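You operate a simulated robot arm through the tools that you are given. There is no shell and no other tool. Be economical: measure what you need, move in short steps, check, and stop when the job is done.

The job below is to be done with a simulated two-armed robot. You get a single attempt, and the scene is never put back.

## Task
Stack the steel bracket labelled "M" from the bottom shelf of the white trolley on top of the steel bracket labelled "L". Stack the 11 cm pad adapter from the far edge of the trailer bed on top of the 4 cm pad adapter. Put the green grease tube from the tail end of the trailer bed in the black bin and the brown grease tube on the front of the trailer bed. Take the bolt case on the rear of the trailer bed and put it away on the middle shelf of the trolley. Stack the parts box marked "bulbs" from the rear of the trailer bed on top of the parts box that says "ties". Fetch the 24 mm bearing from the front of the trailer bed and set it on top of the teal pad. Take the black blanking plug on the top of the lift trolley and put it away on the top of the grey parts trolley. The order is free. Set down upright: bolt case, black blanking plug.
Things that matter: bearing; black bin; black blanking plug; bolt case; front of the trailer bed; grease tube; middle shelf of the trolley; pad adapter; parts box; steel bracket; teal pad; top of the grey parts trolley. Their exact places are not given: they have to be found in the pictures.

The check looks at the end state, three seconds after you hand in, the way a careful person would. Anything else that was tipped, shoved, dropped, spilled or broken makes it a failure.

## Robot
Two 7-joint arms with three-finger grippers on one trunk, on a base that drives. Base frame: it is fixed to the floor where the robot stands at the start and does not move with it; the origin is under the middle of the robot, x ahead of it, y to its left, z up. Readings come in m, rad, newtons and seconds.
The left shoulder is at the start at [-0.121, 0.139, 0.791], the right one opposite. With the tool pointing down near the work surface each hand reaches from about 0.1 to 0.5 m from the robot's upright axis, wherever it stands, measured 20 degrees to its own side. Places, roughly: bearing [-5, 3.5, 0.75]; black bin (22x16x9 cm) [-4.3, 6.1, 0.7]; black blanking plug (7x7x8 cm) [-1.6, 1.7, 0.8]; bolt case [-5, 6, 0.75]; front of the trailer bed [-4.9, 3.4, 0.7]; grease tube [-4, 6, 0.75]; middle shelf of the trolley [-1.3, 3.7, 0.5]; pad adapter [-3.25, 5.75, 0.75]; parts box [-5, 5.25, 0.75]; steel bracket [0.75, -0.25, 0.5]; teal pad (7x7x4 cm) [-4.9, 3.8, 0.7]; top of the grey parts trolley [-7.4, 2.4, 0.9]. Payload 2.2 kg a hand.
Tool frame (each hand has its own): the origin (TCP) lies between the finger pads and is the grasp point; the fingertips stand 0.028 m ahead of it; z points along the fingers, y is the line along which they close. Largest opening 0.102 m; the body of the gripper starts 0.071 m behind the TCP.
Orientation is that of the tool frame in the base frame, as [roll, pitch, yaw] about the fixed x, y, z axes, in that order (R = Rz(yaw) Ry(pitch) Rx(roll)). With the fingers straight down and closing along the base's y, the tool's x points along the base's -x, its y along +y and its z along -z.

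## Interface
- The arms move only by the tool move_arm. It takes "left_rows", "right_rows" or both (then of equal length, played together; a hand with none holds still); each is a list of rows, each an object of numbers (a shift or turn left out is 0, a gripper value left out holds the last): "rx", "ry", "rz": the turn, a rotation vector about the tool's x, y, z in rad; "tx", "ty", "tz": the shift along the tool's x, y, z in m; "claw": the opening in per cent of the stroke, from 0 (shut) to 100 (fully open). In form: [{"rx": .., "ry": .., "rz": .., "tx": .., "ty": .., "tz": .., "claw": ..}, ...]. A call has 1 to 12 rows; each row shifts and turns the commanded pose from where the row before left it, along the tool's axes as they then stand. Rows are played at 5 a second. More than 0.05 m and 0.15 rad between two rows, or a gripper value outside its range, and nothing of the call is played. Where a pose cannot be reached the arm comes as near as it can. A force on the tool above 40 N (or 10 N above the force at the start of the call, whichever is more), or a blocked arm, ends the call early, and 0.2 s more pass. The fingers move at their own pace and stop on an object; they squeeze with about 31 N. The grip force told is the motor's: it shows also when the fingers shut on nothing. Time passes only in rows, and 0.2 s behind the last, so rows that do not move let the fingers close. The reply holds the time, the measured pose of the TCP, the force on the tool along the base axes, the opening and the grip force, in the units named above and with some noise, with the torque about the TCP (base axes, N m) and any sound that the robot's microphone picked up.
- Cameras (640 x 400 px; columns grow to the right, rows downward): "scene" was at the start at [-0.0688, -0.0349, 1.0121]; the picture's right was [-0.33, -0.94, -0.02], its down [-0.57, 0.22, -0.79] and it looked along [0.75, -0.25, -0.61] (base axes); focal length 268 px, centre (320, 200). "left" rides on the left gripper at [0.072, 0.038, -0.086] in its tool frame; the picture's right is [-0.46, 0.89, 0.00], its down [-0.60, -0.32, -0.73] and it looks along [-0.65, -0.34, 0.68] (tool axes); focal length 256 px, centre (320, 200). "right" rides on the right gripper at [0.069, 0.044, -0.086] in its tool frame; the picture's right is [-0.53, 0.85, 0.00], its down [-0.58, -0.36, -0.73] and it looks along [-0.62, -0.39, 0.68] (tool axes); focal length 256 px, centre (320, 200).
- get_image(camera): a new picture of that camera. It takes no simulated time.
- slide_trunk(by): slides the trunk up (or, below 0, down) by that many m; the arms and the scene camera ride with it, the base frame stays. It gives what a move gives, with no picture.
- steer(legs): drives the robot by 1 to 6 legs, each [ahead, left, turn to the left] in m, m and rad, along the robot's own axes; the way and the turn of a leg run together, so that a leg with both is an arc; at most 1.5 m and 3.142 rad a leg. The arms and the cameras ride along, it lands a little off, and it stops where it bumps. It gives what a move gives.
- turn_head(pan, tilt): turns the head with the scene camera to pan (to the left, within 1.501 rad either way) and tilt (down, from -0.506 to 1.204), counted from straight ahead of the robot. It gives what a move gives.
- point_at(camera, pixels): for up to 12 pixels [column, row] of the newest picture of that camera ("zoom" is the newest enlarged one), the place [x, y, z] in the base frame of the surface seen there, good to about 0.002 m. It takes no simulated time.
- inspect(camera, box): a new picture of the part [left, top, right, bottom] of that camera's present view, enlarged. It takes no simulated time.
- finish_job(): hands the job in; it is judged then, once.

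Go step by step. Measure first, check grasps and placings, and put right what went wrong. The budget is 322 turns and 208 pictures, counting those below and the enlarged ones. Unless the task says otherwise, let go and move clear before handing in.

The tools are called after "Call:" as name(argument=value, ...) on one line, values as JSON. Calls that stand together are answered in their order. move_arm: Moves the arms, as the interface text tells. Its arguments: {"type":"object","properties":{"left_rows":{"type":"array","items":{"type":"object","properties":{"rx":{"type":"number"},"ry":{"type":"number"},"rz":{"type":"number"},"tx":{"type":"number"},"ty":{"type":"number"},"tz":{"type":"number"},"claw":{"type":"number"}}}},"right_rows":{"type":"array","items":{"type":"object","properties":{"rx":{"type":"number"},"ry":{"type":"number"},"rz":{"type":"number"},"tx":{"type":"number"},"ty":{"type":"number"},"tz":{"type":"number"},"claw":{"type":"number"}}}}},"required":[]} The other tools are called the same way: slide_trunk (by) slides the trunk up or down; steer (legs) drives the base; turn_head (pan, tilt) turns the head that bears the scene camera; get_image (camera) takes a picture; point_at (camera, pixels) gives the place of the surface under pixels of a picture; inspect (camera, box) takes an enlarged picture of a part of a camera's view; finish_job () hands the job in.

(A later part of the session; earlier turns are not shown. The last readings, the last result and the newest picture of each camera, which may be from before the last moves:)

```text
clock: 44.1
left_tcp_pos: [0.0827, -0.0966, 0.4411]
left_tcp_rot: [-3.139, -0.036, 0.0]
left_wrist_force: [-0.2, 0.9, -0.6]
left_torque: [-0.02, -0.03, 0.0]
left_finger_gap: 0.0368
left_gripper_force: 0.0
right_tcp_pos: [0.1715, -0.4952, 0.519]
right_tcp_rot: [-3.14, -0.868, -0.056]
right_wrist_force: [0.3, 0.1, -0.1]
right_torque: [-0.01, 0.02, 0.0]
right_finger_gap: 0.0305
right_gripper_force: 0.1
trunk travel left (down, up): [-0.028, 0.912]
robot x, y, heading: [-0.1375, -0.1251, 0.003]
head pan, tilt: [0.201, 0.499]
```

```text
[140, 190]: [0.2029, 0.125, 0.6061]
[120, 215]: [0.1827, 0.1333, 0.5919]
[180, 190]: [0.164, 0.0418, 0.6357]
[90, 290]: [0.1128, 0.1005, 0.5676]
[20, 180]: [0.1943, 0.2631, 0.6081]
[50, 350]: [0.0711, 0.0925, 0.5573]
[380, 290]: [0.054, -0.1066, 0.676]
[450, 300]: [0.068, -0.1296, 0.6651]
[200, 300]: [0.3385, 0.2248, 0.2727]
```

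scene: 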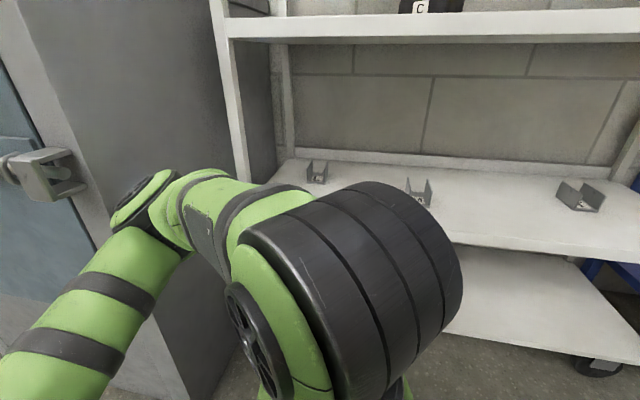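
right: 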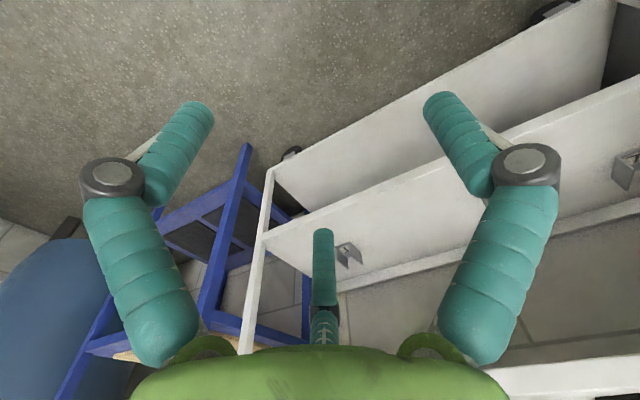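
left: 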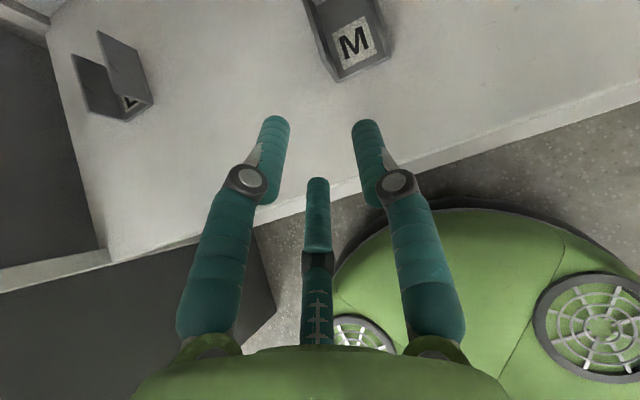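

The left elbow sticks out to robot-frame (+0.34,+0.26) and would hit the post. I'll stretch the left arm upward (hand raised about 0.4 m, slightly left) so it straightens, and look.

Call:
move_arm(left_rows=[{"tz": -0.045, "ty": -0.01}, {"tz": -0.045, "ty": -0.01}, {"tz": -0.045, "ty": -0.01}, {"tz": -0.045, "ty": -0.01}, {"tz": -0.045, "ty": -0.01}, {"tz": -0.045, "ty": -0.01}, {"tz": -0.045, "ty": -0.01}, {"tz": -0.045, "ty": -0.01}, {}])

Call:
turn_head(pan=0.5, tilt=0.2)

Call:
get_image(camera="scene")

```text
clock: 46.1
left_tcp_pos: [0.0789, -0.0465, 0.7076]
left_tcp_rot: [-3.141, -0.035, 0.001]
left_wrist_force: [0.6, 0.3, -0.2]
left_torque: [-0.02, 0.01, 0.0]
left_finger_gap: 0.0367
left_gripper_force: 0.0
left hand out of reach, approached as far as the arm can: row 6, 7, 8
right_tcp_pos: [0.1717, -0.4951, 0.5184]
right_tcp_rot: [-3.138, -0.868, -0.058]
right_wrist_force: [0.0, -0.8, 0.2]
right_torque: [-0.01, 0.0, 0.02]
right_finger_gap: 0.0302
right_gripper_force: 0.0
trunk travel left (down, up): [-0.028, 0.912]
robot x, y, heading: [-0.1358, -0.1207, 0.0]
head pan, tilt: [0.201, 0.499]
```

```text
clock: 46.9
left_tcp_pos: [0.0793, -0.0452, 0.7066]
left_tcp_rot: [3.141, -0.037, 0.001]
left_wrist_force: [0.1, 0.5, -0.3]
left_torque: [-0.01, -0.02, 0.04]
left_finger_gap: 0.0365
left_gripper_force: 0.1
right_tcp_pos: [0.1711, -0.4947, 0.5191]
right_tcp_rot: [3.141, -0.867, -0.059]
right_wrist_force: [-0.3, -0.4, 0.0]
right_torque: [0.02, -0.01, 0.01]
right_finger_gap: 0.0306
right_gripper_force: 0.2
trunk travel left (down, up): [-0.028, 0.912]
robot x, y, heading: [-0.1392, -0.1259, 0.004]
head pan, tilt: [0.499, 0.201]
```

```text
181 pictures are left
```

scene: 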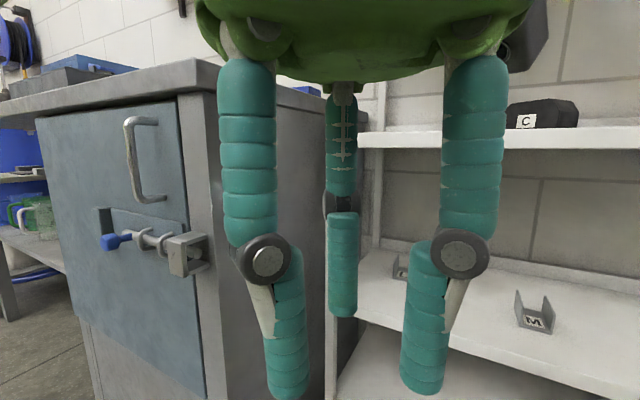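

The hand now hangs in front of the camera and the elbow is out of view above. I look up-left.

Call:
turn_head(pan=0.9, tilt=-0.4)

Call:
get_image(camera="scene")

Call:
point_at(camera="scene", pixels=[[200, 200], [260, 200], [320, 200], [380, 200], [440, 200], [320, 100], [320, 300], [200, 300], [440, 300], [100, 200], [100, 300], [540, 200]])

```text
clock: 47.9
left_tcp_pos: [0.0793, -0.0464, 0.7064]
left_tcp_rot: [-3.141, -0.035, 0.002]
left_wrist_force: [-0.4, -0.7, 0.1]
left_torque: [0.0, 0.03, 0.05]
left_finger_gap: 0.0366
left_gripper_force: 0.1
right_tcp_pos: [0.1716, -0.496, 0.5183]
right_tcp_rot: [3.141, -0.869, -0.058]
right_wrist_force: [-0.8, 0.0, -0.1]
right_torque: [-0.01, -0.01, -0.02]
right_finger_gap: 0.0306
right_gripper_force: 0.0
trunk travel left (down, up): [-0.028, 0.912]
robot x, y, heading: [-0.1349, -0.1249, 0.001]
head pan, tilt: [0.901, -0.4]
```

```text
180 pictures are left
```

scene: 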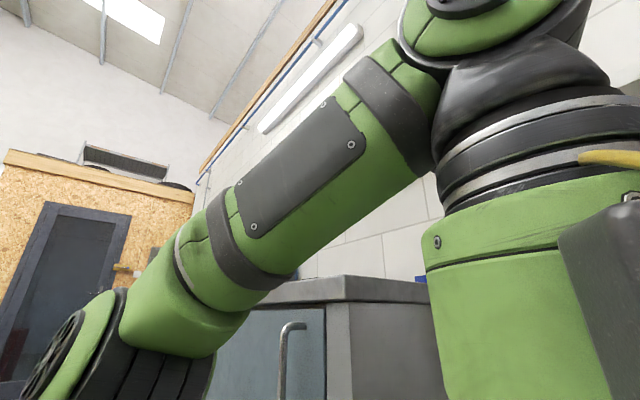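

```text
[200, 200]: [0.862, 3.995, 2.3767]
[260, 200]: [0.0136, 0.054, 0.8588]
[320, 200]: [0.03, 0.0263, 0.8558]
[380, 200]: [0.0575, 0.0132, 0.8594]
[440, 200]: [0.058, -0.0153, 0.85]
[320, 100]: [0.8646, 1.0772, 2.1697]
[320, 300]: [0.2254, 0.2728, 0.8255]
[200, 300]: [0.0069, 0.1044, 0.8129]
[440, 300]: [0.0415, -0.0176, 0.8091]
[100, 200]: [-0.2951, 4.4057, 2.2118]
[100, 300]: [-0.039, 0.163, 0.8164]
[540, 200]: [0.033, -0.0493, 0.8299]
```

The left elbow is now tucked back at robot-frame (0.1,0.29), so the way is clear. I drive ahead with the right hand and square its yaw.

Call:
steer(legs=[[0, -0.025, 0], [0.28, 0, 0]])

Call:
move_arm(right_rows=[{"rx": 0.043, "rz": -0.037}, {"ty": -0.04}, {"ty": -0.04}, {"ty": -0.04}, {"ty": -0.04}, {"ty": -0.04}, {}, {}])

Call:
get_image(camera="right")

```text
clock: 50.3
left_tcp_pos: [0.3651, -0.0697, 0.7077]
left_tcp_rot: [-3.141, -0.037, 0.006]
left_wrist_force: [0.5, 0.2, -0.5]
left_torque: [0.0, 0.0, -0.01]
left_finger_gap: 0.0366
left_gripper_force: 0.1
right_tcp_pos: [0.4613, -0.5173, 0.5185]
right_tcp_rot: [-3.14, -0.867, -0.053]
right_wrist_force: [-0.1, -0.6, 0.7]
right_torque: [0.01, 0.02, -0.03]
right_finger_gap: 0.0304
right_gripper_force: 0.0
trunk travel left (down, up): [-0.028, 0.912]
robot x, y, heading: [0.1503, -0.1459, 0.013]
head pan, tilt: [0.901, -0.4]
```

```text
clock: 52.1
left_tcp_pos: [0.3636, -0.0689, 0.7069]
left_tcp_rot: [3.142, -0.036, 0.006]
left_wrist_force: [0.6, 0.8, -0.4]
left_torque: [0.02, 0.01, 0.02]
left_finger_gap: 0.0368
left_gripper_force: 0.0
right_tcp_pos: [0.4831, -0.3373, 0.5664]
right_tcp_rot: [-3.139, -0.867, 0.004]
right_wrist_force: [0.6, 0.8, -0.2]
right_torque: [0.02, 0.01, 0.01]
right_finger_gap: 0.0307
right_gripper_force: 0.0
right hand out of reach, approached as far as the arm can: row 2, 3, 4, 5
trunk travel left (down, up): [-0.028, 0.912]
robot x, y, heading: [0.1568, -0.143, 0.011]
head pan, tilt: [0.901, -0.4]
```

```text
179 pictures are left
```

right: 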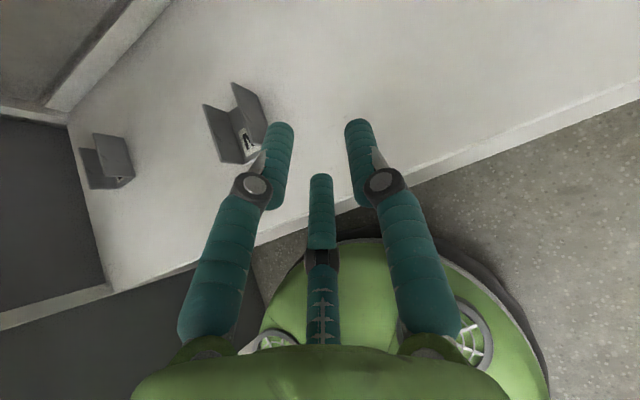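

The hand is at [0.483,-0.337,0.566]; M and L are visible. I measure M's right wall and move above it.

Call:
point_at(camera="right", pixels=[[236, 88], [265, 122], [206, 108], [222, 155], [250, 100], [214, 130], [88, 155], [128, 178], [100, 150], [98, 138]])

Call:
move_arm(right_rows=[{"tx": 0.018, "tz": 0.021, "ty": -0.025}, {"tx": 0.018, "tz": 0.021, "ty": -0.025}, {"tx": 0.018, "tz": 0.021, "ty": -0.025}, {"tx": 0.018, "tz": 0.021, "ty": -0.025}, {}, {}])

Call:
get_image(camera="right")

```text
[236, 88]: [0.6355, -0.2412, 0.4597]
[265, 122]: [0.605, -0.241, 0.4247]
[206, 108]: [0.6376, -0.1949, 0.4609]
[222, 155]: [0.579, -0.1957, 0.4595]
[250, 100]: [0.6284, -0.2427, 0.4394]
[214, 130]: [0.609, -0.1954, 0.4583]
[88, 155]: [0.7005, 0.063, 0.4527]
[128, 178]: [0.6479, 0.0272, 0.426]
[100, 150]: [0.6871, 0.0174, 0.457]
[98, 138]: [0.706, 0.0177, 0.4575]
```

```text
clock: 53.5
left_tcp_pos: [0.364, -0.069, 0.7069]
left_tcp_rot: [-3.142, -0.039, 0.007]
left_wrist_force: [0.3, -0.6, -0.4]
left_torque: [0.01, 0.0, 0.01]
left_finger_gap: 0.0365
left_gripper_force: 0.1
right_tcp_pos: [0.5856, -0.2381, 0.5671]
right_tcp_rot: [-3.141, -0.87, 0.003]
right_wrist_force: [-0.5, 0.8, -0.4]
right_torque: [-0.02, -0.01, 0.01]
right_finger_gap: 0.0307
right_gripper_force: 0.0
trunk travel left (down, up): [-0.028, 0.912]
robot x, y, heading: [0.1576, -0.1492, 0.011]
head pan, tilt: [0.901, -0.4]
```

```text
178 pictures are left
```

right: 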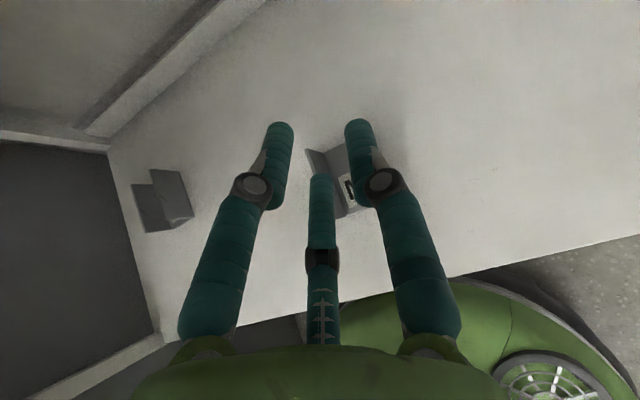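

The right wall is centred at y ≈ -0.240. I lower to z ≈ 0.485 and check the straddle.

Call:
move_arm(right_rows=[{"tx": -0.0162, "tz": 0.0138, "ty": 0.002}, {"tx": -0.0162, "tz": 0.0138}, {"tx": -0.0162, "tz": 0.0138}, {"tx": -0.0152, "tz": 0.0148}, {}, {}])

Call:
get_image(camera="right")

```text
clock: 54.9
left_tcp_pos: [0.3662, -0.0689, 0.7074]
left_tcp_rot: [-3.142, -0.04, 0.007]
left_wrist_force: [-1.2, -0.4, 0.5]
left_torque: [0.01, 0.02, 0.0]
left_finger_gap: 0.0366
left_gripper_force: 0.1
right_tcp_pos: [0.591, -0.2392, 0.4829]
right_tcp_rot: [3.141, -0.868, 0.005]
right_wrist_force: [0.3, -0.5, 0.2]
right_torque: [-0.03, 0.02, 0.03]
right_finger_gap: 0.0307
right_gripper_force: 0.2
trunk travel left (down, up): [-0.028, 0.912]
robot x, y, heading: [0.1479, -0.1489, 0.013]
head pan, tilt: [0.901, -0.4]
```

```text
177 pictures are left
```

right: 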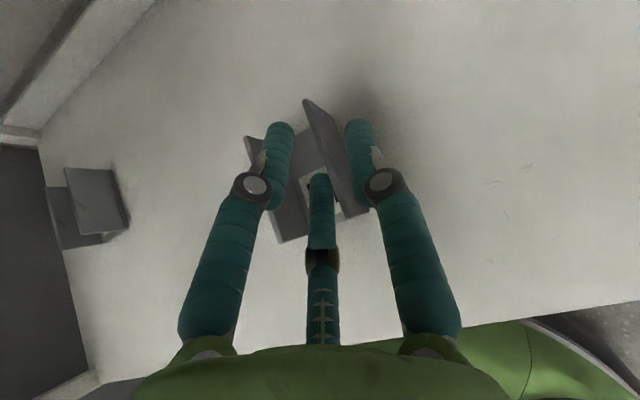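

Two fingers sit inside and one outside the right wall. I lower 1.6 cm and close.

Call:
move_arm(right_rows=[{"tx": -0.006, "tz": 0.0052}, {"tx": -0.006, "tz": 0.0052}, {}, {"claw": 0}, {}, {}, {}])

Call:
move_arm(right_rows=[{"tx": 0.015, "tz": -0.0129}, {"tx": 0.015, "tz": -0.0129}, {"tx": 0.015, "tz": -0.0129}, {"tx": 0.015, "tz": -0.0129}, {}, {}])

Call:
get_image(camera="right")

```text
clock: 56.5
left_tcp_pos: [0.3651, -0.0677, 0.7074]
left_tcp_rot: [3.141, -0.039, 0.009]
left_wrist_force: [-0.3, -0.2, -0.5]
left_torque: [0.01, 0.0, 0.01]
left_finger_gap: 0.0368
left_gripper_force: 0.0
right_tcp_pos: [0.5937, -0.2401, 0.4688]
right_tcp_rot: [-3.142, -0.87, 0.005]
right_wrist_force: [0.9, 1.2, -0.1]
right_torque: [-0.04, -0.17, 0.04]
right_finger_gap: 0.0099
right_gripper_force: 30.8
trunk travel left (down, up): [-0.028, 0.912]
robot x, y, heading: [0.1519, -0.1446, 0.009]
head pan, tilt: [0.901, -0.4]
```

```text
clock: 57.9
left_tcp_pos: [0.3643, -0.0679, 0.7061]
left_tcp_rot: [-3.14, -0.035, 0.006]
left_wrist_force: [0.5, -0.5, -0.5]
left_torque: [0.01, 0.02, 0.0]
left_finger_gap: 0.0368
left_gripper_force: 0.1
right_tcp_pos: [0.5938, -0.2403, 0.5447]
right_tcp_rot: [-3.14, -0.868, 0.005]
right_wrist_force: [-0.2, -0.2, -2.3]
right_torque: [-0.11, 0.08, 0.04]
right_finger_gap: 0.0097
right_gripper_force: 31.2
trunk travel left (down, up): [-0.028, 0.912]
robot x, y, heading: [0.1522, -0.1474, 0.014]
head pan, tilt: [0.901, -0.4]
```

```text
176 pictures are left
```

right: 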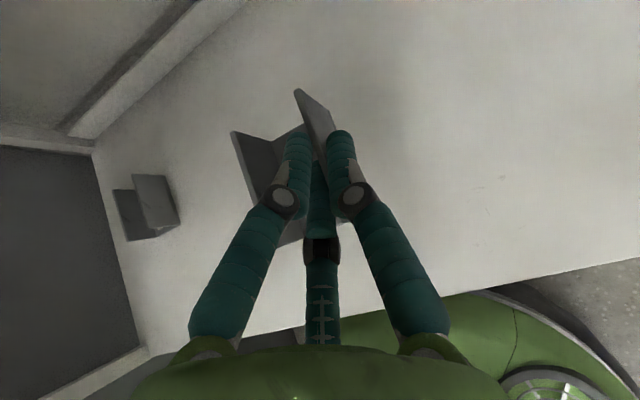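

M is lifted with the right hand. I move it left and a bit forward, toward L.

Call:
move_arm(right_rows=[{"ty": -0.04}, {"ty": -0.04}, {"ty": -0.04}, {"ty": -0.04}, {"ty": -0.03}, {}, {}])

Call:
get_image(camera="right")

```text
clock: 59.5
left_tcp_pos: [0.3649, -0.0688, 0.7066]
left_tcp_rot: [-3.141, -0.037, 0.006]
left_wrist_force: [-0.5, 0.0, -0.3]
left_torque: [0.01, -0.04, 0.02]
left_finger_gap: 0.0366
left_gripper_force: 0.0
right_tcp_pos: [0.594, -0.2211, 0.5447]
right_tcp_rot: [-3.141, -0.868, 0.003]
right_wrist_force: [-0.1, -0.7, -3.4]
right_torque: [-0.07, 0.05, -0.01]
right_finger_gap: 0.0099
right_gripper_force: 31.3
right hand out of reach, approached as far as the arm can: row 1, 2, 3, 4, 5
trunk travel left (down, up): [-0.028, 0.912]
robot x, y, heading: [0.1509, -0.1483, 0.008]
head pan, tilt: [0.901, -0.4]
```

```text
175 pictures are left
```

right: 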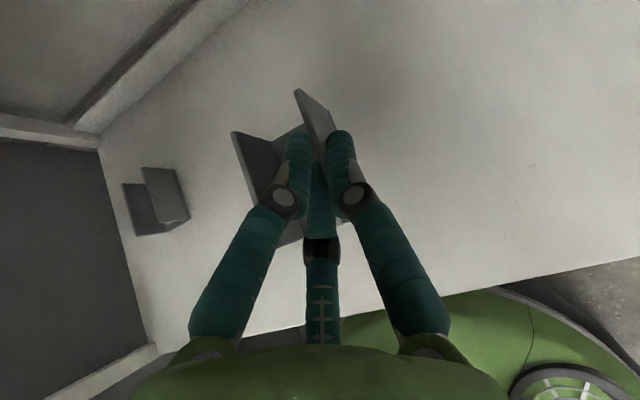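

The right arm says out of reach when moving left with yaw 0, likely a wrist limit. I'll try yawing the hand left (about 0.45 rad) while moving; a slightly turned M still sits fine on L's walls.

Call:
move_arm(right_rows=[{"rx": 0.105, "rz": -0.09, "ty": -0.02}, {"rx": 0.105, "rz": -0.09, "ty": -0.03}, {"rx": 0.105, "rz": -0.09, "ty": -0.03}, {"ty": -0.03}, {"ty": -0.03}, {}, {}])

Call:
get_image(camera="right")

```text
clock: 61.1
left_tcp_pos: [0.3653, -0.0677, 0.7069]
left_tcp_rot: [3.142, -0.036, 0.006]
left_wrist_force: [0.0, -1.0, -0.1]
left_torque: [0.0, 0.01, 0.01]
left_finger_gap: 0.0365
left_gripper_force: 0.1
right_tcp_pos: [0.5868, -0.1567, 0.5647]
right_tcp_rot: [3.138, -0.868, 0.423]
right_wrist_force: [1.1, 0.0, -2.0]
right_torque: [-0.07, 0.02, 0.01]
right_finger_gap: 0.0094
right_gripper_force: 30.1
right hand out of reach, approached as far as the arm can: row 2, 3, 4, 5
trunk travel left (down, up): [-0.028, 0.912]
robot x, y, heading: [0.1503, -0.1485, 0.007]
head pan, tilt: [0.901, -0.4]
```

```text
174 pictures are left
```

right: 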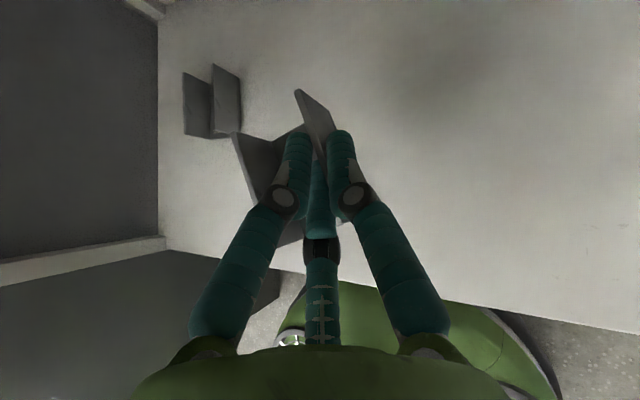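

Yawing helped a bit, but the hand drifts up, so the low shoulder is likely the limit. I back off 15 cm, raise the trunk 10 cm, and lower and straighten the hand to retry from there.

Call:
steer(legs=[[-0.17, 0, 0]])

Call:
slide_trunk(by=0.12)

Call:
move_arm(right_rows=[{"rx": -0.105, "rz": 0.09}, {"rx": -0.105, "rz": 0.09}, {"rx": -0.105, "rz": 0.09}, {"tx": -0.019, "tz": 0.0162}, {"tx": -0.019, "tz": 0.0162}, {"tx": -0.019, "tz": 0.0162}, {"tx": -0.019, "tz": 0.0162}, {"tx": -0.019, "tz": 0.0162}, {"ty": -0.04}, {"ty": -0.04}, {}, {}])

```text
clock: 62.6
left_tcp_pos: [0.1884, -0.0697, 0.7065]
left_tcp_rot: [3.141, -0.037, 0.007]
left_wrist_force: [0.3, -0.2, 0.5]
left_torque: [-0.03, -0.02, 0.02]
left_finger_gap: 0.0366
left_gripper_force: 0.0
right_tcp_pos: [0.4089, -0.1595, 0.5639]
right_tcp_rot: [3.138, -0.869, 0.423]
right_wrist_force: [-0.2, 0.6, -3.3]
right_torque: [-0.08, -0.01, 0.0]
right_finger_gap: 0.0098
right_gripper_force: 30.2
trunk travel left (down, up): [-0.028, 0.912]
robot x, y, heading: [-0.0291, -0.1508, 0.008]
head pan, tilt: [0.901, -0.4]
```

```text
clock: 64.1
left_tcp_pos: [0.1897, -0.0697, 0.8272]
left_tcp_rot: [3.14, -0.036, 0.008]
left_wrist_force: [-0.7, 0.3, 0.3]
left_torque: [-0.01, -0.02, -0.03]
left_finger_gap: 0.0369
left_gripper_force: 0.1
right_tcp_pos: [0.4103, -0.1591, 0.6837]
right_tcp_rot: [3.139, -0.869, 0.422]
right_wrist_force: [0.2, 0.6, -3.7]
right_torque: [-0.1, 0.04, 0.01]
right_finger_gap: 0.0097
right_gripper_force: 30.7
trunk travel left (down, up): [-0.148, 0.792]
robot x, y, heading: [-0.0258, -0.1503, 0.01]
head pan, tilt: [0.901, -0.4]
```

```text
clock: 66.7
left_tcp_pos: [0.1894, -0.0698, 0.8271]
left_tcp_rot: [3.141, -0.036, 0.007]
left_wrist_force: [0.2, 0.3, 0.4]
left_torque: [-0.04, 0.01, 0.03]
left_finger_gap: 0.0367
left_gripper_force: 0.0
right_tcp_pos: [0.427, -0.223, 0.5609]
right_tcp_rot: [-3.141, -0.869, 0.003]
right_wrist_force: [-0.1, -0.9, -3.5]
right_torque: [-0.04, 0.05, 0.01]
right_finger_gap: 0.01
right_gripper_force: 31.0
right hand out of reach, approached as far as the arm can: row 1, 2, 3, 9, 10
trunk travel left (down, up): [-0.148, 0.792]
robot x, y, heading: [-0.0252, -0.1488, 0.007]
head pan, tilt: [0.901, -0.4]
```

The limit is on wrist yaw against lateral position. Turning M crosswise (hand yaw about 1.4, pointing left) is natural for the right arm and gives M more support on L's walls, so I yaw the hand out here in free space.

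Call:
move_arm(right_rows=[{"rx": 0.106, "rz": -0.0905}, {"rx": 0.106, "rz": -0.0905}, {"rx": 0.106, "rz": -0.0905}, {"rx": 0.106, "rz": -0.0905}, {"rx": 0.106, "rz": -0.0905}, {"rx": 0.106, "rz": -0.0905}, {"rx": 0.106, "rz": -0.0905}, {"rx": 0.106, "rz": -0.0905}, {"rx": 0.106, "rz": -0.0905}, {"rx": 0.106, "rz": -0.0905}, {"rx": 0.106, "rz": -0.0905}, {}])

Call:
turn_head(pan=-0.6, tilt=0.4)

Call:
get_image(camera="scene")

```text
clock: 69.3
left_tcp_pos: [0.1878, -0.0696, 0.8274]
left_tcp_rot: [-3.142, -0.037, 0.006]
left_wrist_force: [0.5, 0.1, -0.4]
left_torque: [-0.01, -0.01, 0.0]
left_finger_gap: 0.0367
left_gripper_force: 0.0
right_tcp_pos: [0.302, -0.1014, 0.5303]
right_tcp_rot: [3.128, -0.862, 1.534]
right_wrist_force: [-0.6, -0.1, -4.3]
right_torque: [-0.08, -0.07, -0.01]
right_finger_gap: 0.0098
right_gripper_force: 31.3
right hand out of reach, approached as far as the arm can: row 8, 9, 10, 11
trunk travel left (down, up): [-0.148, 0.792]
robot x, y, heading: [-0.0249, -0.1512, 0.004]
head pan, tilt: [0.901, -0.4]
```

```text
clock: 70.9
left_tcp_pos: [0.1882, -0.0691, 0.8279]
left_tcp_rot: [-3.141, -0.037, 0.003]
left_wrist_force: [0.2, 0.4, -0.7]
left_torque: [0.0, 0.01, -0.04]
left_finger_gap: 0.0368
left_gripper_force: 0.0
right_tcp_pos: [0.3037, -0.1003, 0.5303]
right_tcp_rot: [3.127, -0.864, 1.532]
right_wrist_force: [-0.1, 0.1, -3.3]
right_torque: [-0.03, -0.06, -0.01]
right_finger_gap: 0.0096
right_gripper_force: 31.1
trunk travel left (down, up): [-0.148, 0.792]
robot x, y, heading: [-0.0258, -0.1494, 0.006]
head pan, tilt: [-0.6, 0.4]
```

```text
173 pictures are left
```

scene: 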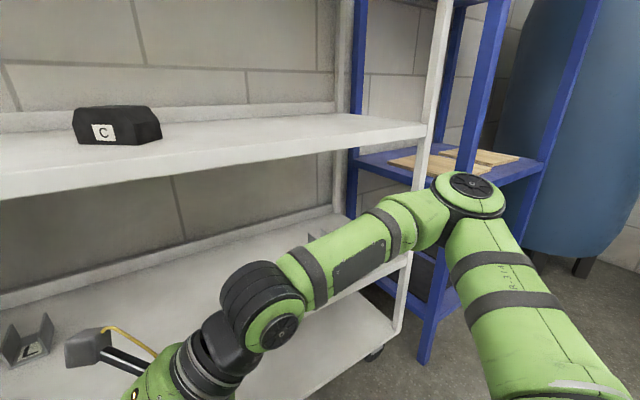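

The crosswise pose costs too much reach. Geometry says the left arm can reach L with the base standing further right (robot y ≈ -0.35), so I'll set M back on the shelf with the right hand: first straighten the yaw.

Call:
move_arm(right_rows=[{"rx": -0.106, "rz": 0.0905}, {"rx": -0.106, "rz": 0.0905}, {"rx": -0.106, "rz": 0.0905}, {"rx": -0.106, "rz": 0.0905}, {"rx": -0.106, "rz": 0.0905}, {"rx": -0.106, "rz": 0.0905, "ty": 0.02}, {"rx": -0.106, "rz": 0.0905, "ty": 0.02}, {"rx": -0.106, "rz": 0.0905, "ty": 0.02}, {"rx": -0.106, "rz": 0.0905, "ty": 0.02}, {"rx": -0.106, "rz": 0.0905, "ty": 0.02}, {"rx": -0.1, "rz": 0.085, "ty": 0.02}, {}])

Call:
steer(legs=[[0.17, 0, 0]])

Call:
get_image(camera="right")

```text
clock: 73.5
left_tcp_pos: [0.188, -0.0703, 0.8279]
left_tcp_rot: [-3.141, -0.037, 0.008]
left_wrist_force: [0.5, 0.1, -0.2]
left_torque: [0.06, 0.02, 0.0]
left_finger_gap: 0.0366
left_gripper_force: 0.1
right_tcp_pos: [0.3958, -0.192, 0.5627]
right_tcp_rot: [3.141, -0.865, 0.221]
right_wrist_force: [0.3, -1.1, -3.7]
right_torque: [-0.05, 0.07, 0.02]
right_finger_gap: 0.0098
right_gripper_force: 31.0
right hand out of reach, approached as far as the arm can: row 3, 4, 5, 6, 8, 10
trunk travel left (down, up): [-0.148, 0.792]
robot x, y, heading: [-0.0274, -0.1489, 0.003]
head pan, tilt: [-0.6, 0.4]
```

```text
clock: 75.0
left_tcp_pos: [0.349, -0.0666, 0.828]
left_tcp_rot: [3.141, -0.044, -0.001]
left_wrist_force: [0.1, 0.4, -0.9]
left_torque: [-0.02, 0.02, 0.02]
left_finger_gap: 0.0365
left_gripper_force: 0.1
right_tcp_pos: [0.5563, -0.1933, 0.5579]
right_tcp_rot: [3.136, -0.853, 0.221]
right_wrist_force: [-0.2, 0.4, -3.4]
right_torque: [-0.04, 0.03, 0.01]
right_finger_gap: 0.0096
right_gripper_force: 31.1
trunk travel left (down, up): [-0.148, 0.792]
robot x, y, heading: [0.14, -0.1429, 0.004]
head pan, tilt: [-0.6, 0.4]
stopped in leg 1: the robot was blocked; the commanded pose is now the measured one
```

```text
172 pictures are left
```

right: 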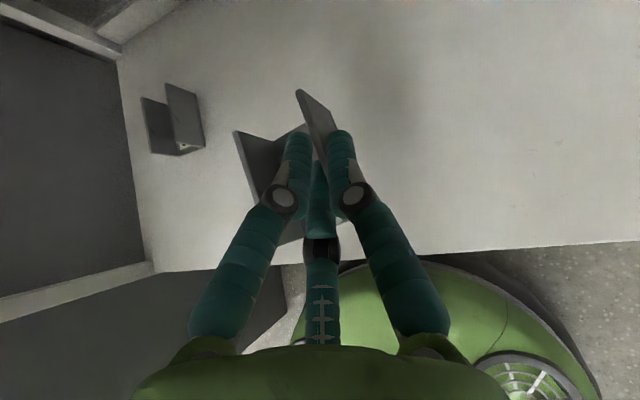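

The drive was blocked at x 0.14, so I check what touched the shelf.

Call:
get_image(camera="scene")

```text
171 pictures are left
```

scene: 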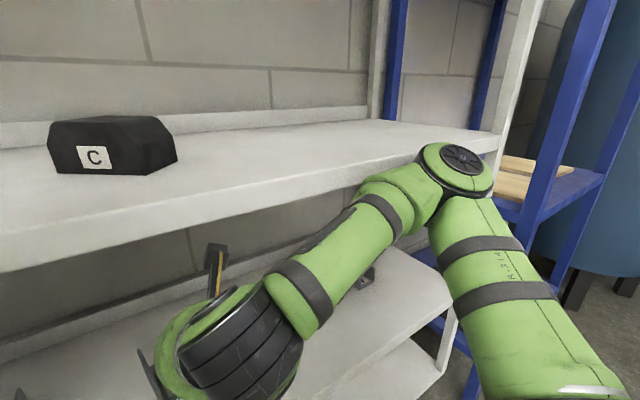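

The right elbow touched the front edge of the upper shelf; nothing moved. I back off 1.5 cm, lower the trunk 6.5 cm (elbow goes below the edge), then go ahead again.

Call:
steer(legs=[[-0.02, 0, 0]])

Call:
slide_trunk(by=-0.065)

Call:
steer(legs=[[0.035, 0, 0]])

Call:
get_image(camera="right")

```text
clock: 75.8
left_tcp_pos: [0.335, -0.0683, 0.8272]
left_tcp_rot: [-3.141, -0.038, 0.0]
left_wrist_force: [-0.1, 0.5, 0.1]
left_torque: [0.02, -0.03, -0.01]
left_finger_gap: 0.0366
left_gripper_force: 0.0
right_tcp_pos: [0.5404, -0.194, 0.5567]
right_tcp_rot: [3.139, -0.852, 0.218]
right_wrist_force: [-0.1, -0.2, -2.8]
right_torque: [-0.06, 0.0, -0.01]
right_finger_gap: 0.0094
right_gripper_force: 30.9
trunk travel left (down, up): [-0.148, 0.792]
robot x, y, heading: [0.1212, -0.1432, -0.001]
head pan, tilt: [-0.6, 0.4]
```

```text
clock: 76.9
left_tcp_pos: [0.3353, -0.0683, 0.7613]
left_tcp_rot: [3.14, -0.036, -0.001]
left_wrist_force: [-0.3, 0.6, 0.4]
left_torque: [-0.01, 0.03, -0.02]
left_finger_gap: 0.0364
left_gripper_force: 0.0
right_tcp_pos: [0.5405, -0.1927, 0.4922]
right_tcp_rot: [3.141, -0.853, 0.217]
right_wrist_force: [0.1, 0.6, -3.2]
right_torque: [-0.1, 0.0, -0.03]
right_finger_gap: 0.0096
right_gripper_force: 30.9
trunk travel left (down, up): [-0.083, 0.857]
robot x, y, heading: [0.1219, -0.1462, 0.002]
head pan, tilt: [-0.6, 0.4]
```

```text
clock: 77.7
left_tcp_pos: [0.368, -0.0674, 0.7627]
left_tcp_rot: [3.141, -0.037, 0.002]
left_wrist_force: [-0.5, 0.4, 1.2]
left_torque: [-0.02, 0.01, 0.02]
left_finger_gap: 0.0369
left_gripper_force: 0.1
right_tcp_pos: [0.5739, -0.1937, 0.4916]
right_tcp_rot: [3.14, -0.852, 0.22]
right_wrist_force: [0.0, -0.7, -3.1]
right_torque: [-0.06, 0.02, 0.0]
right_finger_gap: 0.0099
right_gripper_force: 31.2
trunk travel left (down, up): [-0.083, 0.857]
robot x, y, heading: [0.1595, -0.1441, 0.007]
head pan, tilt: [-0.6, 0.4]
```

```text
170 pictures are left
```

right: 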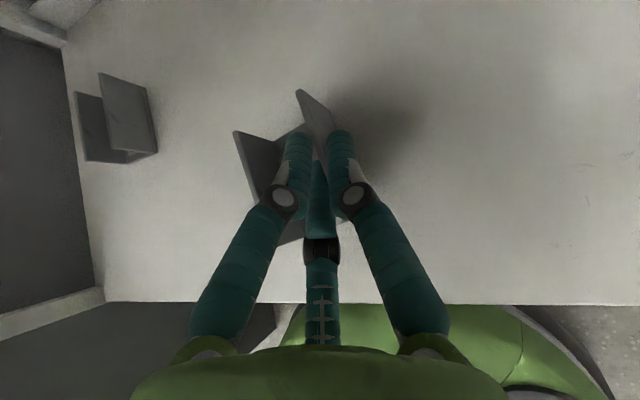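

Now at z 0.492. I straighten the yaw while shifting right 4 cm, then measure M's wall height.

Call:
move_arm(right_rows=[{"rx": -0.084, "rz": 0.072, "ty": 0.02}, {"rx": -0.084, "rz": 0.072, "ty": 0.025}, {"ry": 0.015}, {}, {}])

Call:
get_image(camera="right")

Call:
point_at(camera="right", pixels=[[300, 95], [236, 137], [252, 185], [248, 170], [240, 150]])

```text
clock: 78.9
left_tcp_pos: [0.3685, -0.0682, 0.7617]
left_tcp_rot: [-3.141, -0.036, 0.002]
left_wrist_force: [0.2, -0.2, 0.3]
left_torque: [-0.04, 0.02, -0.01]
left_finger_gap: 0.0371
left_gripper_force: 0.1
right_tcp_pos: [0.5826, -0.2363, 0.4924]
right_tcp_rot: [3.137, -0.866, 0.0]
right_wrist_force: [0.5, 0.4, -3.8]
right_torque: [-0.04, 0.06, -0.02]
right_finger_gap: 0.01
right_gripper_force: 31.1
trunk travel left (down, up): [-0.083, 0.857]
robot x, y, heading: [0.1551, -0.1448, 0.001]
head pan, tilt: [-0.6, 0.4]
```

```text
169 pictures are left
```

right: 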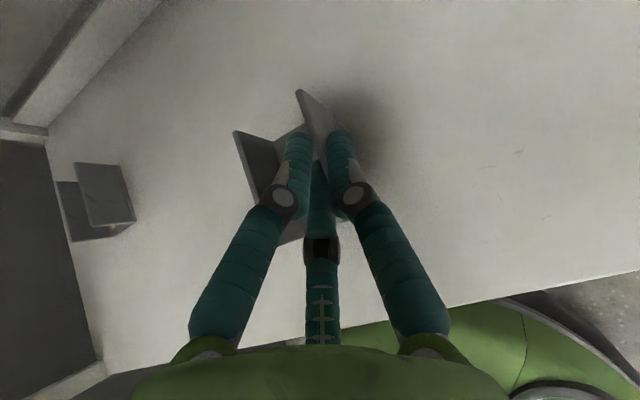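

```text
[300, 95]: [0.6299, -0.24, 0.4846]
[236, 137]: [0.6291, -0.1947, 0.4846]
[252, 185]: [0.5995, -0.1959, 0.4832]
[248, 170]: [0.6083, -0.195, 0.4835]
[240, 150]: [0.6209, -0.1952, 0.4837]
```

M's wall tops are at 0.484, so I lower 2.3 cm, release, rise and drive out.

Call:
move_arm(right_rows=[{"tx": -0.009, "tz": 0.0076}, {"tx": -0.0087, "tz": 0.0074}, {}, {"claw": 30}, {}, {"tx": 0.02, "tz": -0.017}, {"tx": 0.02, "tz": -0.017}, {"tx": 0.018, "tz": -0.015}, {}])

Call:
steer(legs=[[-0.33, 0, 0]])

Call:
get_image(camera="right")

```text
clock: 80.9
left_tcp_pos: [0.3677, -0.0681, 0.7612]
left_tcp_rot: [3.141, -0.04, 0.003]
left_wrist_force: [0.4, -0.6, 0.8]
left_torque: [0.01, 0.0, -0.06]
left_finger_gap: 0.0368
left_gripper_force: 0.1
right_tcp_pos: [0.5795, -0.2338, 0.5436]
right_tcp_rot: [3.137, -0.868, 0.003]
right_wrist_force: [0.1, -0.1, 0.6]
right_torque: [0.0, 0.0, -0.02]
right_finger_gap: 0.0306
right_gripper_force: 0.1
trunk travel left (down, up): [-0.083, 0.857]
robot x, y, heading: [0.1552, -0.1473, 0.005]
head pan, tilt: [-0.6, 0.4]
```

```text
clock: 83.1
left_tcp_pos: [0.0332, -0.0692, 0.7624]
left_tcp_rot: [3.141, -0.036, 0.003]
left_wrist_force: [0.1, 0.1, 0.1]
left_torque: [0.05, -0.01, 0.02]
left_finger_gap: 0.0367
left_gripper_force: 0.1
right_tcp_pos: [0.2451, -0.2371, 0.5449]
right_tcp_rot: [3.135, -0.867, 0.003]
right_wrist_force: [-0.4, 0.3, 0.8]
right_torque: [-0.02, 0.01, 0.04]
right_finger_gap: 0.0304
right_gripper_force: 0.1
trunk travel left (down, up): [-0.083, 0.857]
robot x, y, heading: [-0.182, -0.148, 0.002]
head pan, tilt: [-0.6, 0.4]
```

```text
168 pictures are left
```

right: 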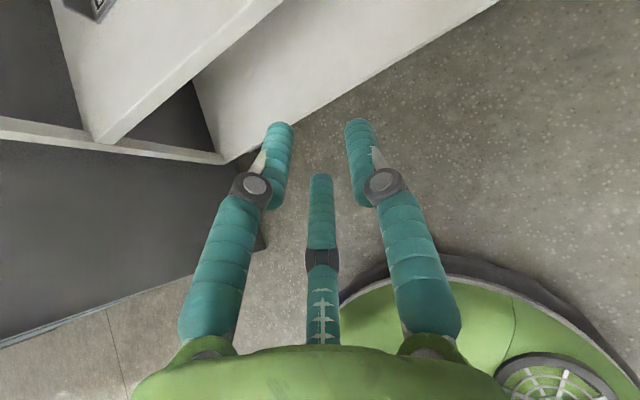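

M stands released. Now the right hand untilts and rises to its tucked pose; after that the left hand comes down and tilts.

Call:
move_arm(right_rows=[{"ry": -0.145, "ty": 0.02}, {"ry": -0.145, "ty": 0.02}, {"ry": -0.145, "ty": 0.01}, {"ry": -0.145}, {"ry": -0.145}, {"ry": -0.145}, {"tx": -0.02, "tz": -0.044}, {"tx": -0.02, "tz": -0.044}, {"tx": -0.03, "tz": -0.04}, {"tx": -0.03, "tz": -0.04}, {"tx": -0.03, "tz": -0.04}, {}])

Call:
move_arm(left_rows=[{"tz": 0.045, "tx": 0.02}, {"tz": 0.045, "tx": 0.02}, {"tz": 0.045, "tx": 0.02}, {"tz": 0.02, "tx": 0.03}, {"tx": 0.03}, {"ry": 0.145}, {"ry": 0.145}, {"ry": 0.145}, {"ry": 0.145}, {"ry": 0.145}, {"ry": 0.11}, {}])

Call:
turn_head(pan=0.0, tilt=0.4)

Call:
get_image(camera="scene")

```text
clock: 85.7
left_tcp_pos: [0.0328, -0.0683, 0.7624]
left_tcp_rot: [3.142, -0.037, 0.004]
left_wrist_force: [-0.4, 0.1, 0.5]
left_torque: [-0.01, 0.0, -0.01]
left_finger_gap: 0.0369
left_gripper_force: 0.1
right_tcp_pos: [0.1064, -0.2996, 0.7252]
right_tcp_rot: [3.139, 0.001, 0.001]
right_wrist_force: [-0.4, 0.4, 0.5]
right_torque: [0.03, -0.02, 0.0]
right_finger_gap: 0.0306
right_gripper_force: 0.0
right hand out of reach, approached as far as the arm can: row 10, 11
trunk travel left (down, up): [-0.083, 0.857]
robot x, y, heading: [-0.1837, -0.1463, 0.003]
head pan, tilt: [-0.6, 0.4]
```

```text
clock: 88.3
left_tcp_pos: [0.1588, -0.0678, 0.6114]
left_tcp_rot: [-3.141, -0.874, 0.004]
left_wrist_force: [0.4, -0.1, -0.7]
left_torque: [0.0, 0.03, -0.01]
left_finger_gap: 0.0369
left_gripper_force: 0.0
right_tcp_pos: [0.108, -0.3007, 0.7264]
right_tcp_rot: [-3.14, 0.001, 0.001]
right_wrist_force: [-1.1, 0.0, 0.1]
right_torque: [0.01, -0.01, 0.03]
right_finger_gap: 0.0307
right_gripper_force: 0.0
trunk travel left (down, up): [-0.083, 0.857]
robot x, y, heading: [-0.1802, -0.1442, 0.005]
head pan, tilt: [-0.6, 0.4]
```

```text
clock: 89.3
left_tcp_pos: [0.1582, -0.0688, 0.6113]
left_tcp_rot: [-3.141, -0.873, 0.002]
left_wrist_force: [0.3, -1.0, 1.2]
left_torque: [0.01, 0.01, 0.01]
left_finger_gap: 0.0366
left_gripper_force: 0.0
right_tcp_pos: [0.1077, -0.2993, 0.7258]
right_tcp_rot: [3.14, 0.001, -0.001]
right_wrist_force: [-0.2, 0.8, 0.2]
right_torque: [0.01, 0.0, -0.03]
right_finger_gap: 0.0304
right_gripper_force: 0.1
trunk travel left (down, up): [-0.083, 0.857]
robot x, y, heading: [-0.1776, -0.1475, 0.002]
head pan, tilt: [0.0, 0.4]
```

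```text
167 pictures are left
```

scene: 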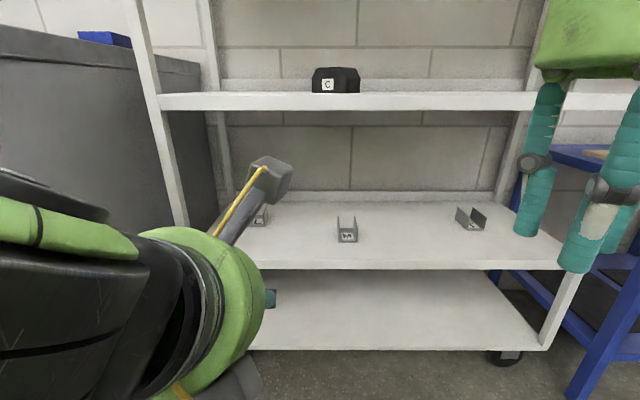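

The right hand (robot-frame x 0.287) must be tucked further back before I drive up. I pull it back and shift the base right.

Call:
move_arm(right_rows=[{"tx": -0.03}, {"tx": -0.03}, {"tx": -0.02}, {}])

Call:
steer(legs=[[0, -0.2, 0], [0.15, 0, 0]])

```text
clock: 90.3
left_tcp_pos: [0.1587, -0.0675, 0.6128]
left_tcp_rot: [-3.139, -0.872, 0.003]
left_wrist_force: [1.0, 0.2, -0.2]
left_torque: [-0.03, 0.0, -0.01]
left_finger_gap: 0.0368
left_gripper_force: 0.1
right_tcp_pos: [0.0232, -0.3009, 0.7237]
right_tcp_rot: [3.138, 0.003, -0.002]
right_wrist_force: [-0.3, -0.3, 0.4]
right_torque: [0.02, -0.02, 0.0]
right_finger_gap: 0.0307
right_gripper_force: 0.1
trunk travel left (down, up): [-0.083, 0.857]
robot x, y, heading: [-0.1821, -0.1437, 0.003]
head pan, tilt: [0.0, 0.4]
```

```text
clock: 92.9
left_tcp_pos: [0.3084, -0.2629, 0.6119]
left_tcp_rot: [-3.14, -0.874, 0.003]
left_wrist_force: [0.5, 0.6, -0.1]
left_torque: [0.01, 0.01, 0.02]
left_finger_gap: 0.0365
left_gripper_force: 0.0
right_tcp_pos: [0.1734, -0.4964, 0.725]
right_tcp_rot: [3.138, 0.003, -0.003]
right_wrist_force: [0.6, 0.4, 0.6]
right_torque: [0.01, 0.07, -0.02]
right_finger_gap: 0.0305
right_gripper_force: 0.0
trunk travel left (down, up): [-0.083, 0.857]
robot x, y, heading: [-0.0315, -0.3397, 0.003]
head pan, tilt: [0.0, 0.4]
```

I lower the left hand 6 cm, set the opening to 30 %, and drive in 18 cm.

Call:
move_arm(left_rows=[{"tx": -0.023, "tz": 0.0193, "claw": 30}, {"tx": -0.023, "tz": 0.0193}, {}, {}])

Call:
steer(legs=[[0.18, 0, 0]])

Call:
get_image(camera="left")

```text
clock: 93.9
left_tcp_pos: [0.3141, -0.2693, 0.5592]
left_tcp_rot: [-3.139, -0.871, 0.002]
left_wrist_force: [0.1, -0.3, 0.4]
left_torque: [0.0, -0.01, 0.01]
left_finger_gap: 0.0307
left_gripper_force: 0.1
left hand out of reach, approached as far as the arm can: row 2
right_tcp_pos: [0.1737, -0.4961, 0.7233]
right_tcp_rot: [3.137, 0.004, -0.002]
right_wrist_force: [1.0, -0.3, 0.4]
right_torque: [0.01, -0.01, 0.0]
right_finger_gap: 0.0308
right_gripper_force: 0.0
trunk travel left (down, up): [-0.083, 0.857]
robot x, y, heading: [-0.0292, -0.3415, 0.006]
head pan, tilt: [0.0, 0.4]
```

```text
clock: 95.4
left_tcp_pos: [0.493, -0.2661, 0.5588]
left_tcp_rot: [-3.139, -0.872, 0.008]
left_wrist_force: [0.6, -0.7, 0.0]
left_torque: [0.0, -0.02, 0.03]
left_finger_gap: 0.0304
left_gripper_force: 0.2
right_tcp_pos: [0.3536, -0.4926, 0.7244]
right_tcp_rot: [3.139, 0.003, 0.006]
right_wrist_force: [-0.4, -0.3, -0.3]
right_torque: [-0.04, 0.03, -0.01]
right_finger_gap: 0.0306
right_gripper_force: 0.0
trunk travel left (down, up): [-0.083, 0.857]
robot x, y, heading: [0.1486, -0.3395, 0.012]
head pan, tilt: [0.0, 0.4]
```

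```text
166 pictures are left
```

left: 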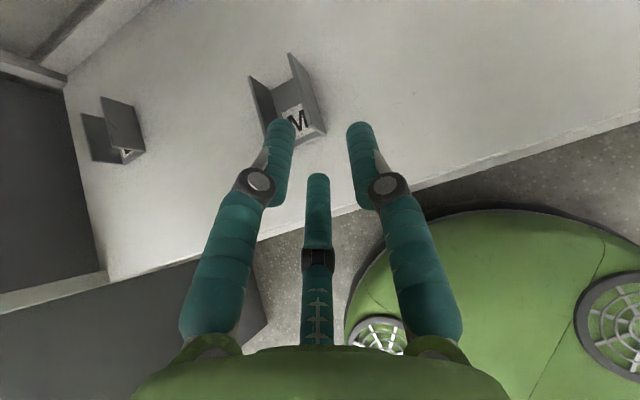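

Call:
point_at(camera="left", pixels=[[291, 58], [324, 130], [306, 90], [251, 80], [260, 110]])

Call:
move_arm(left_rows=[{"tx": 0.016, "tz": 0.019, "ty": -0.007}, {"tx": 0.016, "tz": 0.019, "ty": -0.007}, {"tx": 0.016, "tz": 0.019, "ty": -0.007}, {"tx": 0.016, "tz": 0.019, "ty": -0.006}, {}, {}])

```text
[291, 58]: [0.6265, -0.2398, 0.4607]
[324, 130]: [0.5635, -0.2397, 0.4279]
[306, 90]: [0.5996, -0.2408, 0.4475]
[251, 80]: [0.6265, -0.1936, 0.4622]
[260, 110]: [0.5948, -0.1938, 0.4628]
```

```text
clock: 96.8
left_tcp_pos: [0.5925, -0.236, 0.5607]
left_tcp_rot: [-3.14, -0.87, 0.009]
left_wrist_force: [0.3, 1.4, -0.5]
left_torque: [-0.04, 0.0, 0.0]
left_finger_gap: 0.0304
left_gripper_force: 0.0
right_tcp_pos: [0.3544, -0.4931, 0.7232]
right_tcp_rot: [3.139, 0.002, 0.005]
right_wrist_force: [-0.2, -0.4, 0.3]
right_torque: [-0.03, -0.02, -0.01]
right_finger_gap: 0.0306
right_gripper_force: 0.0
trunk travel left (down, up): [-0.083, 0.857]
robot x, y, heading: [0.1462, -0.3395, 0.015]
head pan, tilt: [0.0, 0.4]
```

M is centred at [0.595,-0.2165], right wall y -0.2395. I lower over the right wall and grip.

Call:
move_arm(left_rows=[{"tx": -0.0175, "tz": 0.0125, "ty": 0.003}, {"tx": -0.0178, "tz": 0.015}, {"tx": -0.0178, "tz": 0.015}, {"tx": -0.0178, "tz": 0.015}, {}, {}])

Call:
get_image(camera="left")

```text
clock: 98.2
left_tcp_pos: [0.5916, -0.2405, 0.4681]
left_tcp_rot: [-3.14, -0.872, 0.008]
left_wrist_force: [-0.1, 0.7, 0.3]
left_torque: [0.01, 0.01, 0.0]
left_finger_gap: 0.0308
left_gripper_force: 0.0
right_tcp_pos: [0.353, -0.492, 0.7236]
right_tcp_rot: [3.138, 0.002, 0.006]
right_wrist_force: [-0.5, -0.1, 0.5]
right_torque: [0.0, 0.0, 0.05]
right_finger_gap: 0.0306
right_gripper_force: 0.0
trunk travel left (down, up): [-0.083, 0.857]
robot x, y, heading: [0.1488, -0.34, 0.013]
head pan, tilt: [0.0, 0.4]
```

```text
165 pictures are left
```

left: 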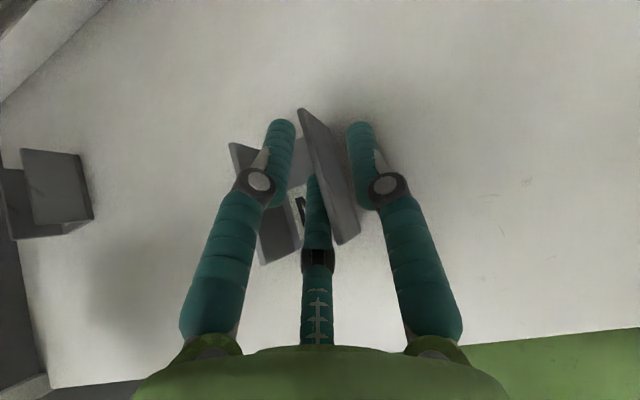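

The wall sits between the fingers, so I close and lift 7 cm, then shift left toward L in steps.

Call:
move_arm(left_rows=[{"claw": 0}, {}, {}, {}, {"tx": 0.0153, "tz": -0.0129}, {"tx": 0.0153, "tz": -0.0129}, {"tx": 0.0153, "tz": -0.0129}, {"tx": 0.0107, "tz": -0.009}, {}])

Call:
move_arm(left_rows=[{"ty": -0.03}, {"ty": -0.03}, {"ty": -0.03}, {"ty": -0.03}, {}, {}])

Call:
turn_head(pan=0.6, tilt=0.4)

Call:
get_image(camera="scene")

```text
clock: 100.2
left_tcp_pos: [0.5903, -0.2396, 0.5425]
left_tcp_rot: [-3.141, -0.87, 0.008]
left_wrist_force: [-0.1, -0.7, -2.9]
left_torque: [-0.07, 0.05, -0.02]
left_finger_gap: 0.0096
left_gripper_force: 30.8
right_tcp_pos: [0.3531, -0.4937, 0.7239]
right_tcp_rot: [3.14, 0.005, 0.005]
right_wrist_force: [-0.1, 0.7, -0.2]
right_torque: [-0.02, 0.0, -0.03]
right_finger_gap: 0.0306
right_gripper_force: 0.0
trunk travel left (down, up): [-0.083, 0.857]
robot x, y, heading: [0.1493, -0.3414, 0.012]
head pan, tilt: [0.0, 0.4]
```

```text
clock: 101.6
left_tcp_pos: [0.5886, -0.1224, 0.5437]
left_tcp_rot: [-3.14, -0.87, 0.007]
left_wrist_force: [0.8, 0.4, -4.1]
left_torque: [-0.07, 0.01, 0.02]
left_finger_gap: 0.0101
left_gripper_force: 30.2
right_tcp_pos: [0.3552, -0.4919, 0.7239]
right_tcp_rot: [3.138, 0.003, 0.005]
right_wrist_force: [-0.2, 0.0, -0.1]
right_torque: [0.02, -0.03, -0.02]
right_finger_gap: 0.0306
right_gripper_force: 0.0
trunk travel left (down, up): [-0.083, 0.857]
robot x, y, heading: [0.1495, -0.3417, 0.014]
head pan, tilt: [0.0, 0.4]
```

```text
clock: 102.6
left_tcp_pos: [0.589, -0.1205, 0.5425]
left_tcp_rot: [-3.141, -0.873, 0.01]
left_wrist_force: [-0.3, 0.1, -3.7]
left_torque: [-0.05, 0.0, 0.0]
left_finger_gap: 0.0098
left_gripper_force: 31.3
right_tcp_pos: [0.3527, -0.4928, 0.7242]
right_tcp_rot: [3.138, 0.004, 0.008]
right_wrist_force: [0.1, -0.6, -1.5]
right_torque: [0.03, 0.01, -0.02]
right_finger_gap: 0.0305
right_gripper_force: 0.0
trunk travel left (down, up): [-0.083, 0.857]
robot x, y, heading: [0.149, -0.339, 0.011]
head pan, tilt: [0.6, 0.4]
```

```text
164 pictures are left
```

scene: 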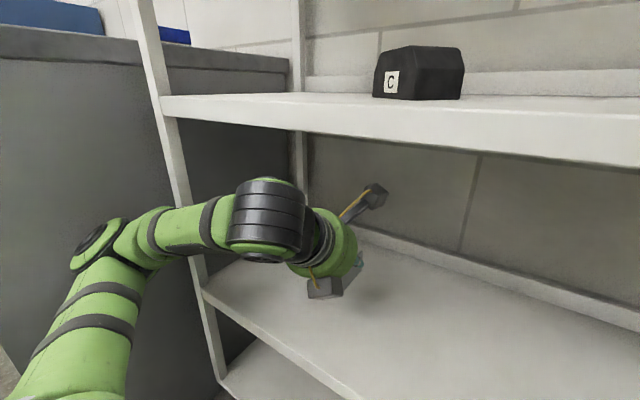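

The left arm moves freely now. I check elbow clearance from the post before the last 14 cm.

Call:
point_at(camera="scene", pixels=[[95, 245], [120, 230], [150, 225], [210, 215], [270, 195], [170, 150], [240, 110], [80, 330]])

Call:
move_arm(left_rows=[{"ty": -0.03}, {"ty": -0.03}, {"ty": -0.02}, {"tx": 0.016, "tz": 0.019, "ty": -0.02}, {"tx": 0.016, "tz": 0.019, "ty": -0.02}, {}, {}])

Call:
get_image(camera="scene")

Call:
get_image(camera="left")

```text
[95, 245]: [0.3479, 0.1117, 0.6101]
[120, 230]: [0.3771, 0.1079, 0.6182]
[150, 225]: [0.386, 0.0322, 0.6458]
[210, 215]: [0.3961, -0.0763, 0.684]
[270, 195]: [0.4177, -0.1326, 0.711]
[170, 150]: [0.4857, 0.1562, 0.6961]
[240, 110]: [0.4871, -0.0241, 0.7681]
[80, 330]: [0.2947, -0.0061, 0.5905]
```

```text
clock: 104.2
left_tcp_pos: [0.6374, 0.0, 0.542]
left_tcp_rot: [-3.139, -0.871, 0.008]
left_wrist_force: [0.7, -0.3, -2.9]
left_torque: [-0.04, 0.03, 0.0]
left_finger_gap: 0.0098
left_gripper_force: 31.2
right_tcp_pos: [0.3542, -0.4934, 0.7253]
right_tcp_rot: [3.137, 0.005, 0.007]
right_wrist_force: [0.4, 0.2, 0.7]
right_torque: [-0.01, -0.01, 0.0]
right_finger_gap: 0.0308
right_gripper_force: 0.1
trunk travel left (down, up): [-0.083, 0.857]
robot x, y, heading: [0.1461, -0.3407, 0.008]
head pan, tilt: [0.6, 0.4]
```

```text
163 pictures are left
```

scene: 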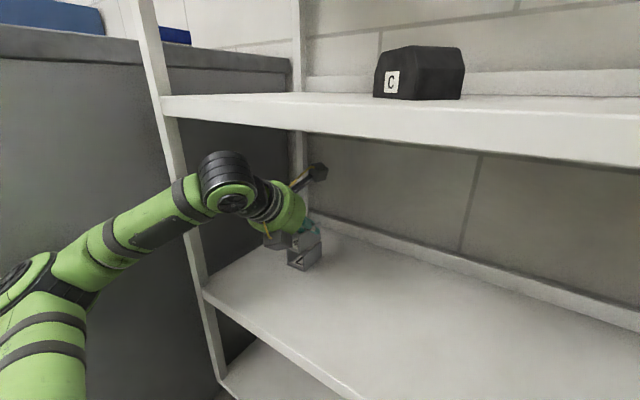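

```text
162 pictures are left
```

left: 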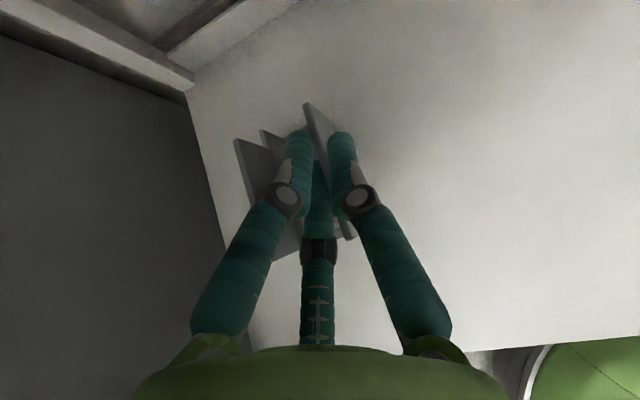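

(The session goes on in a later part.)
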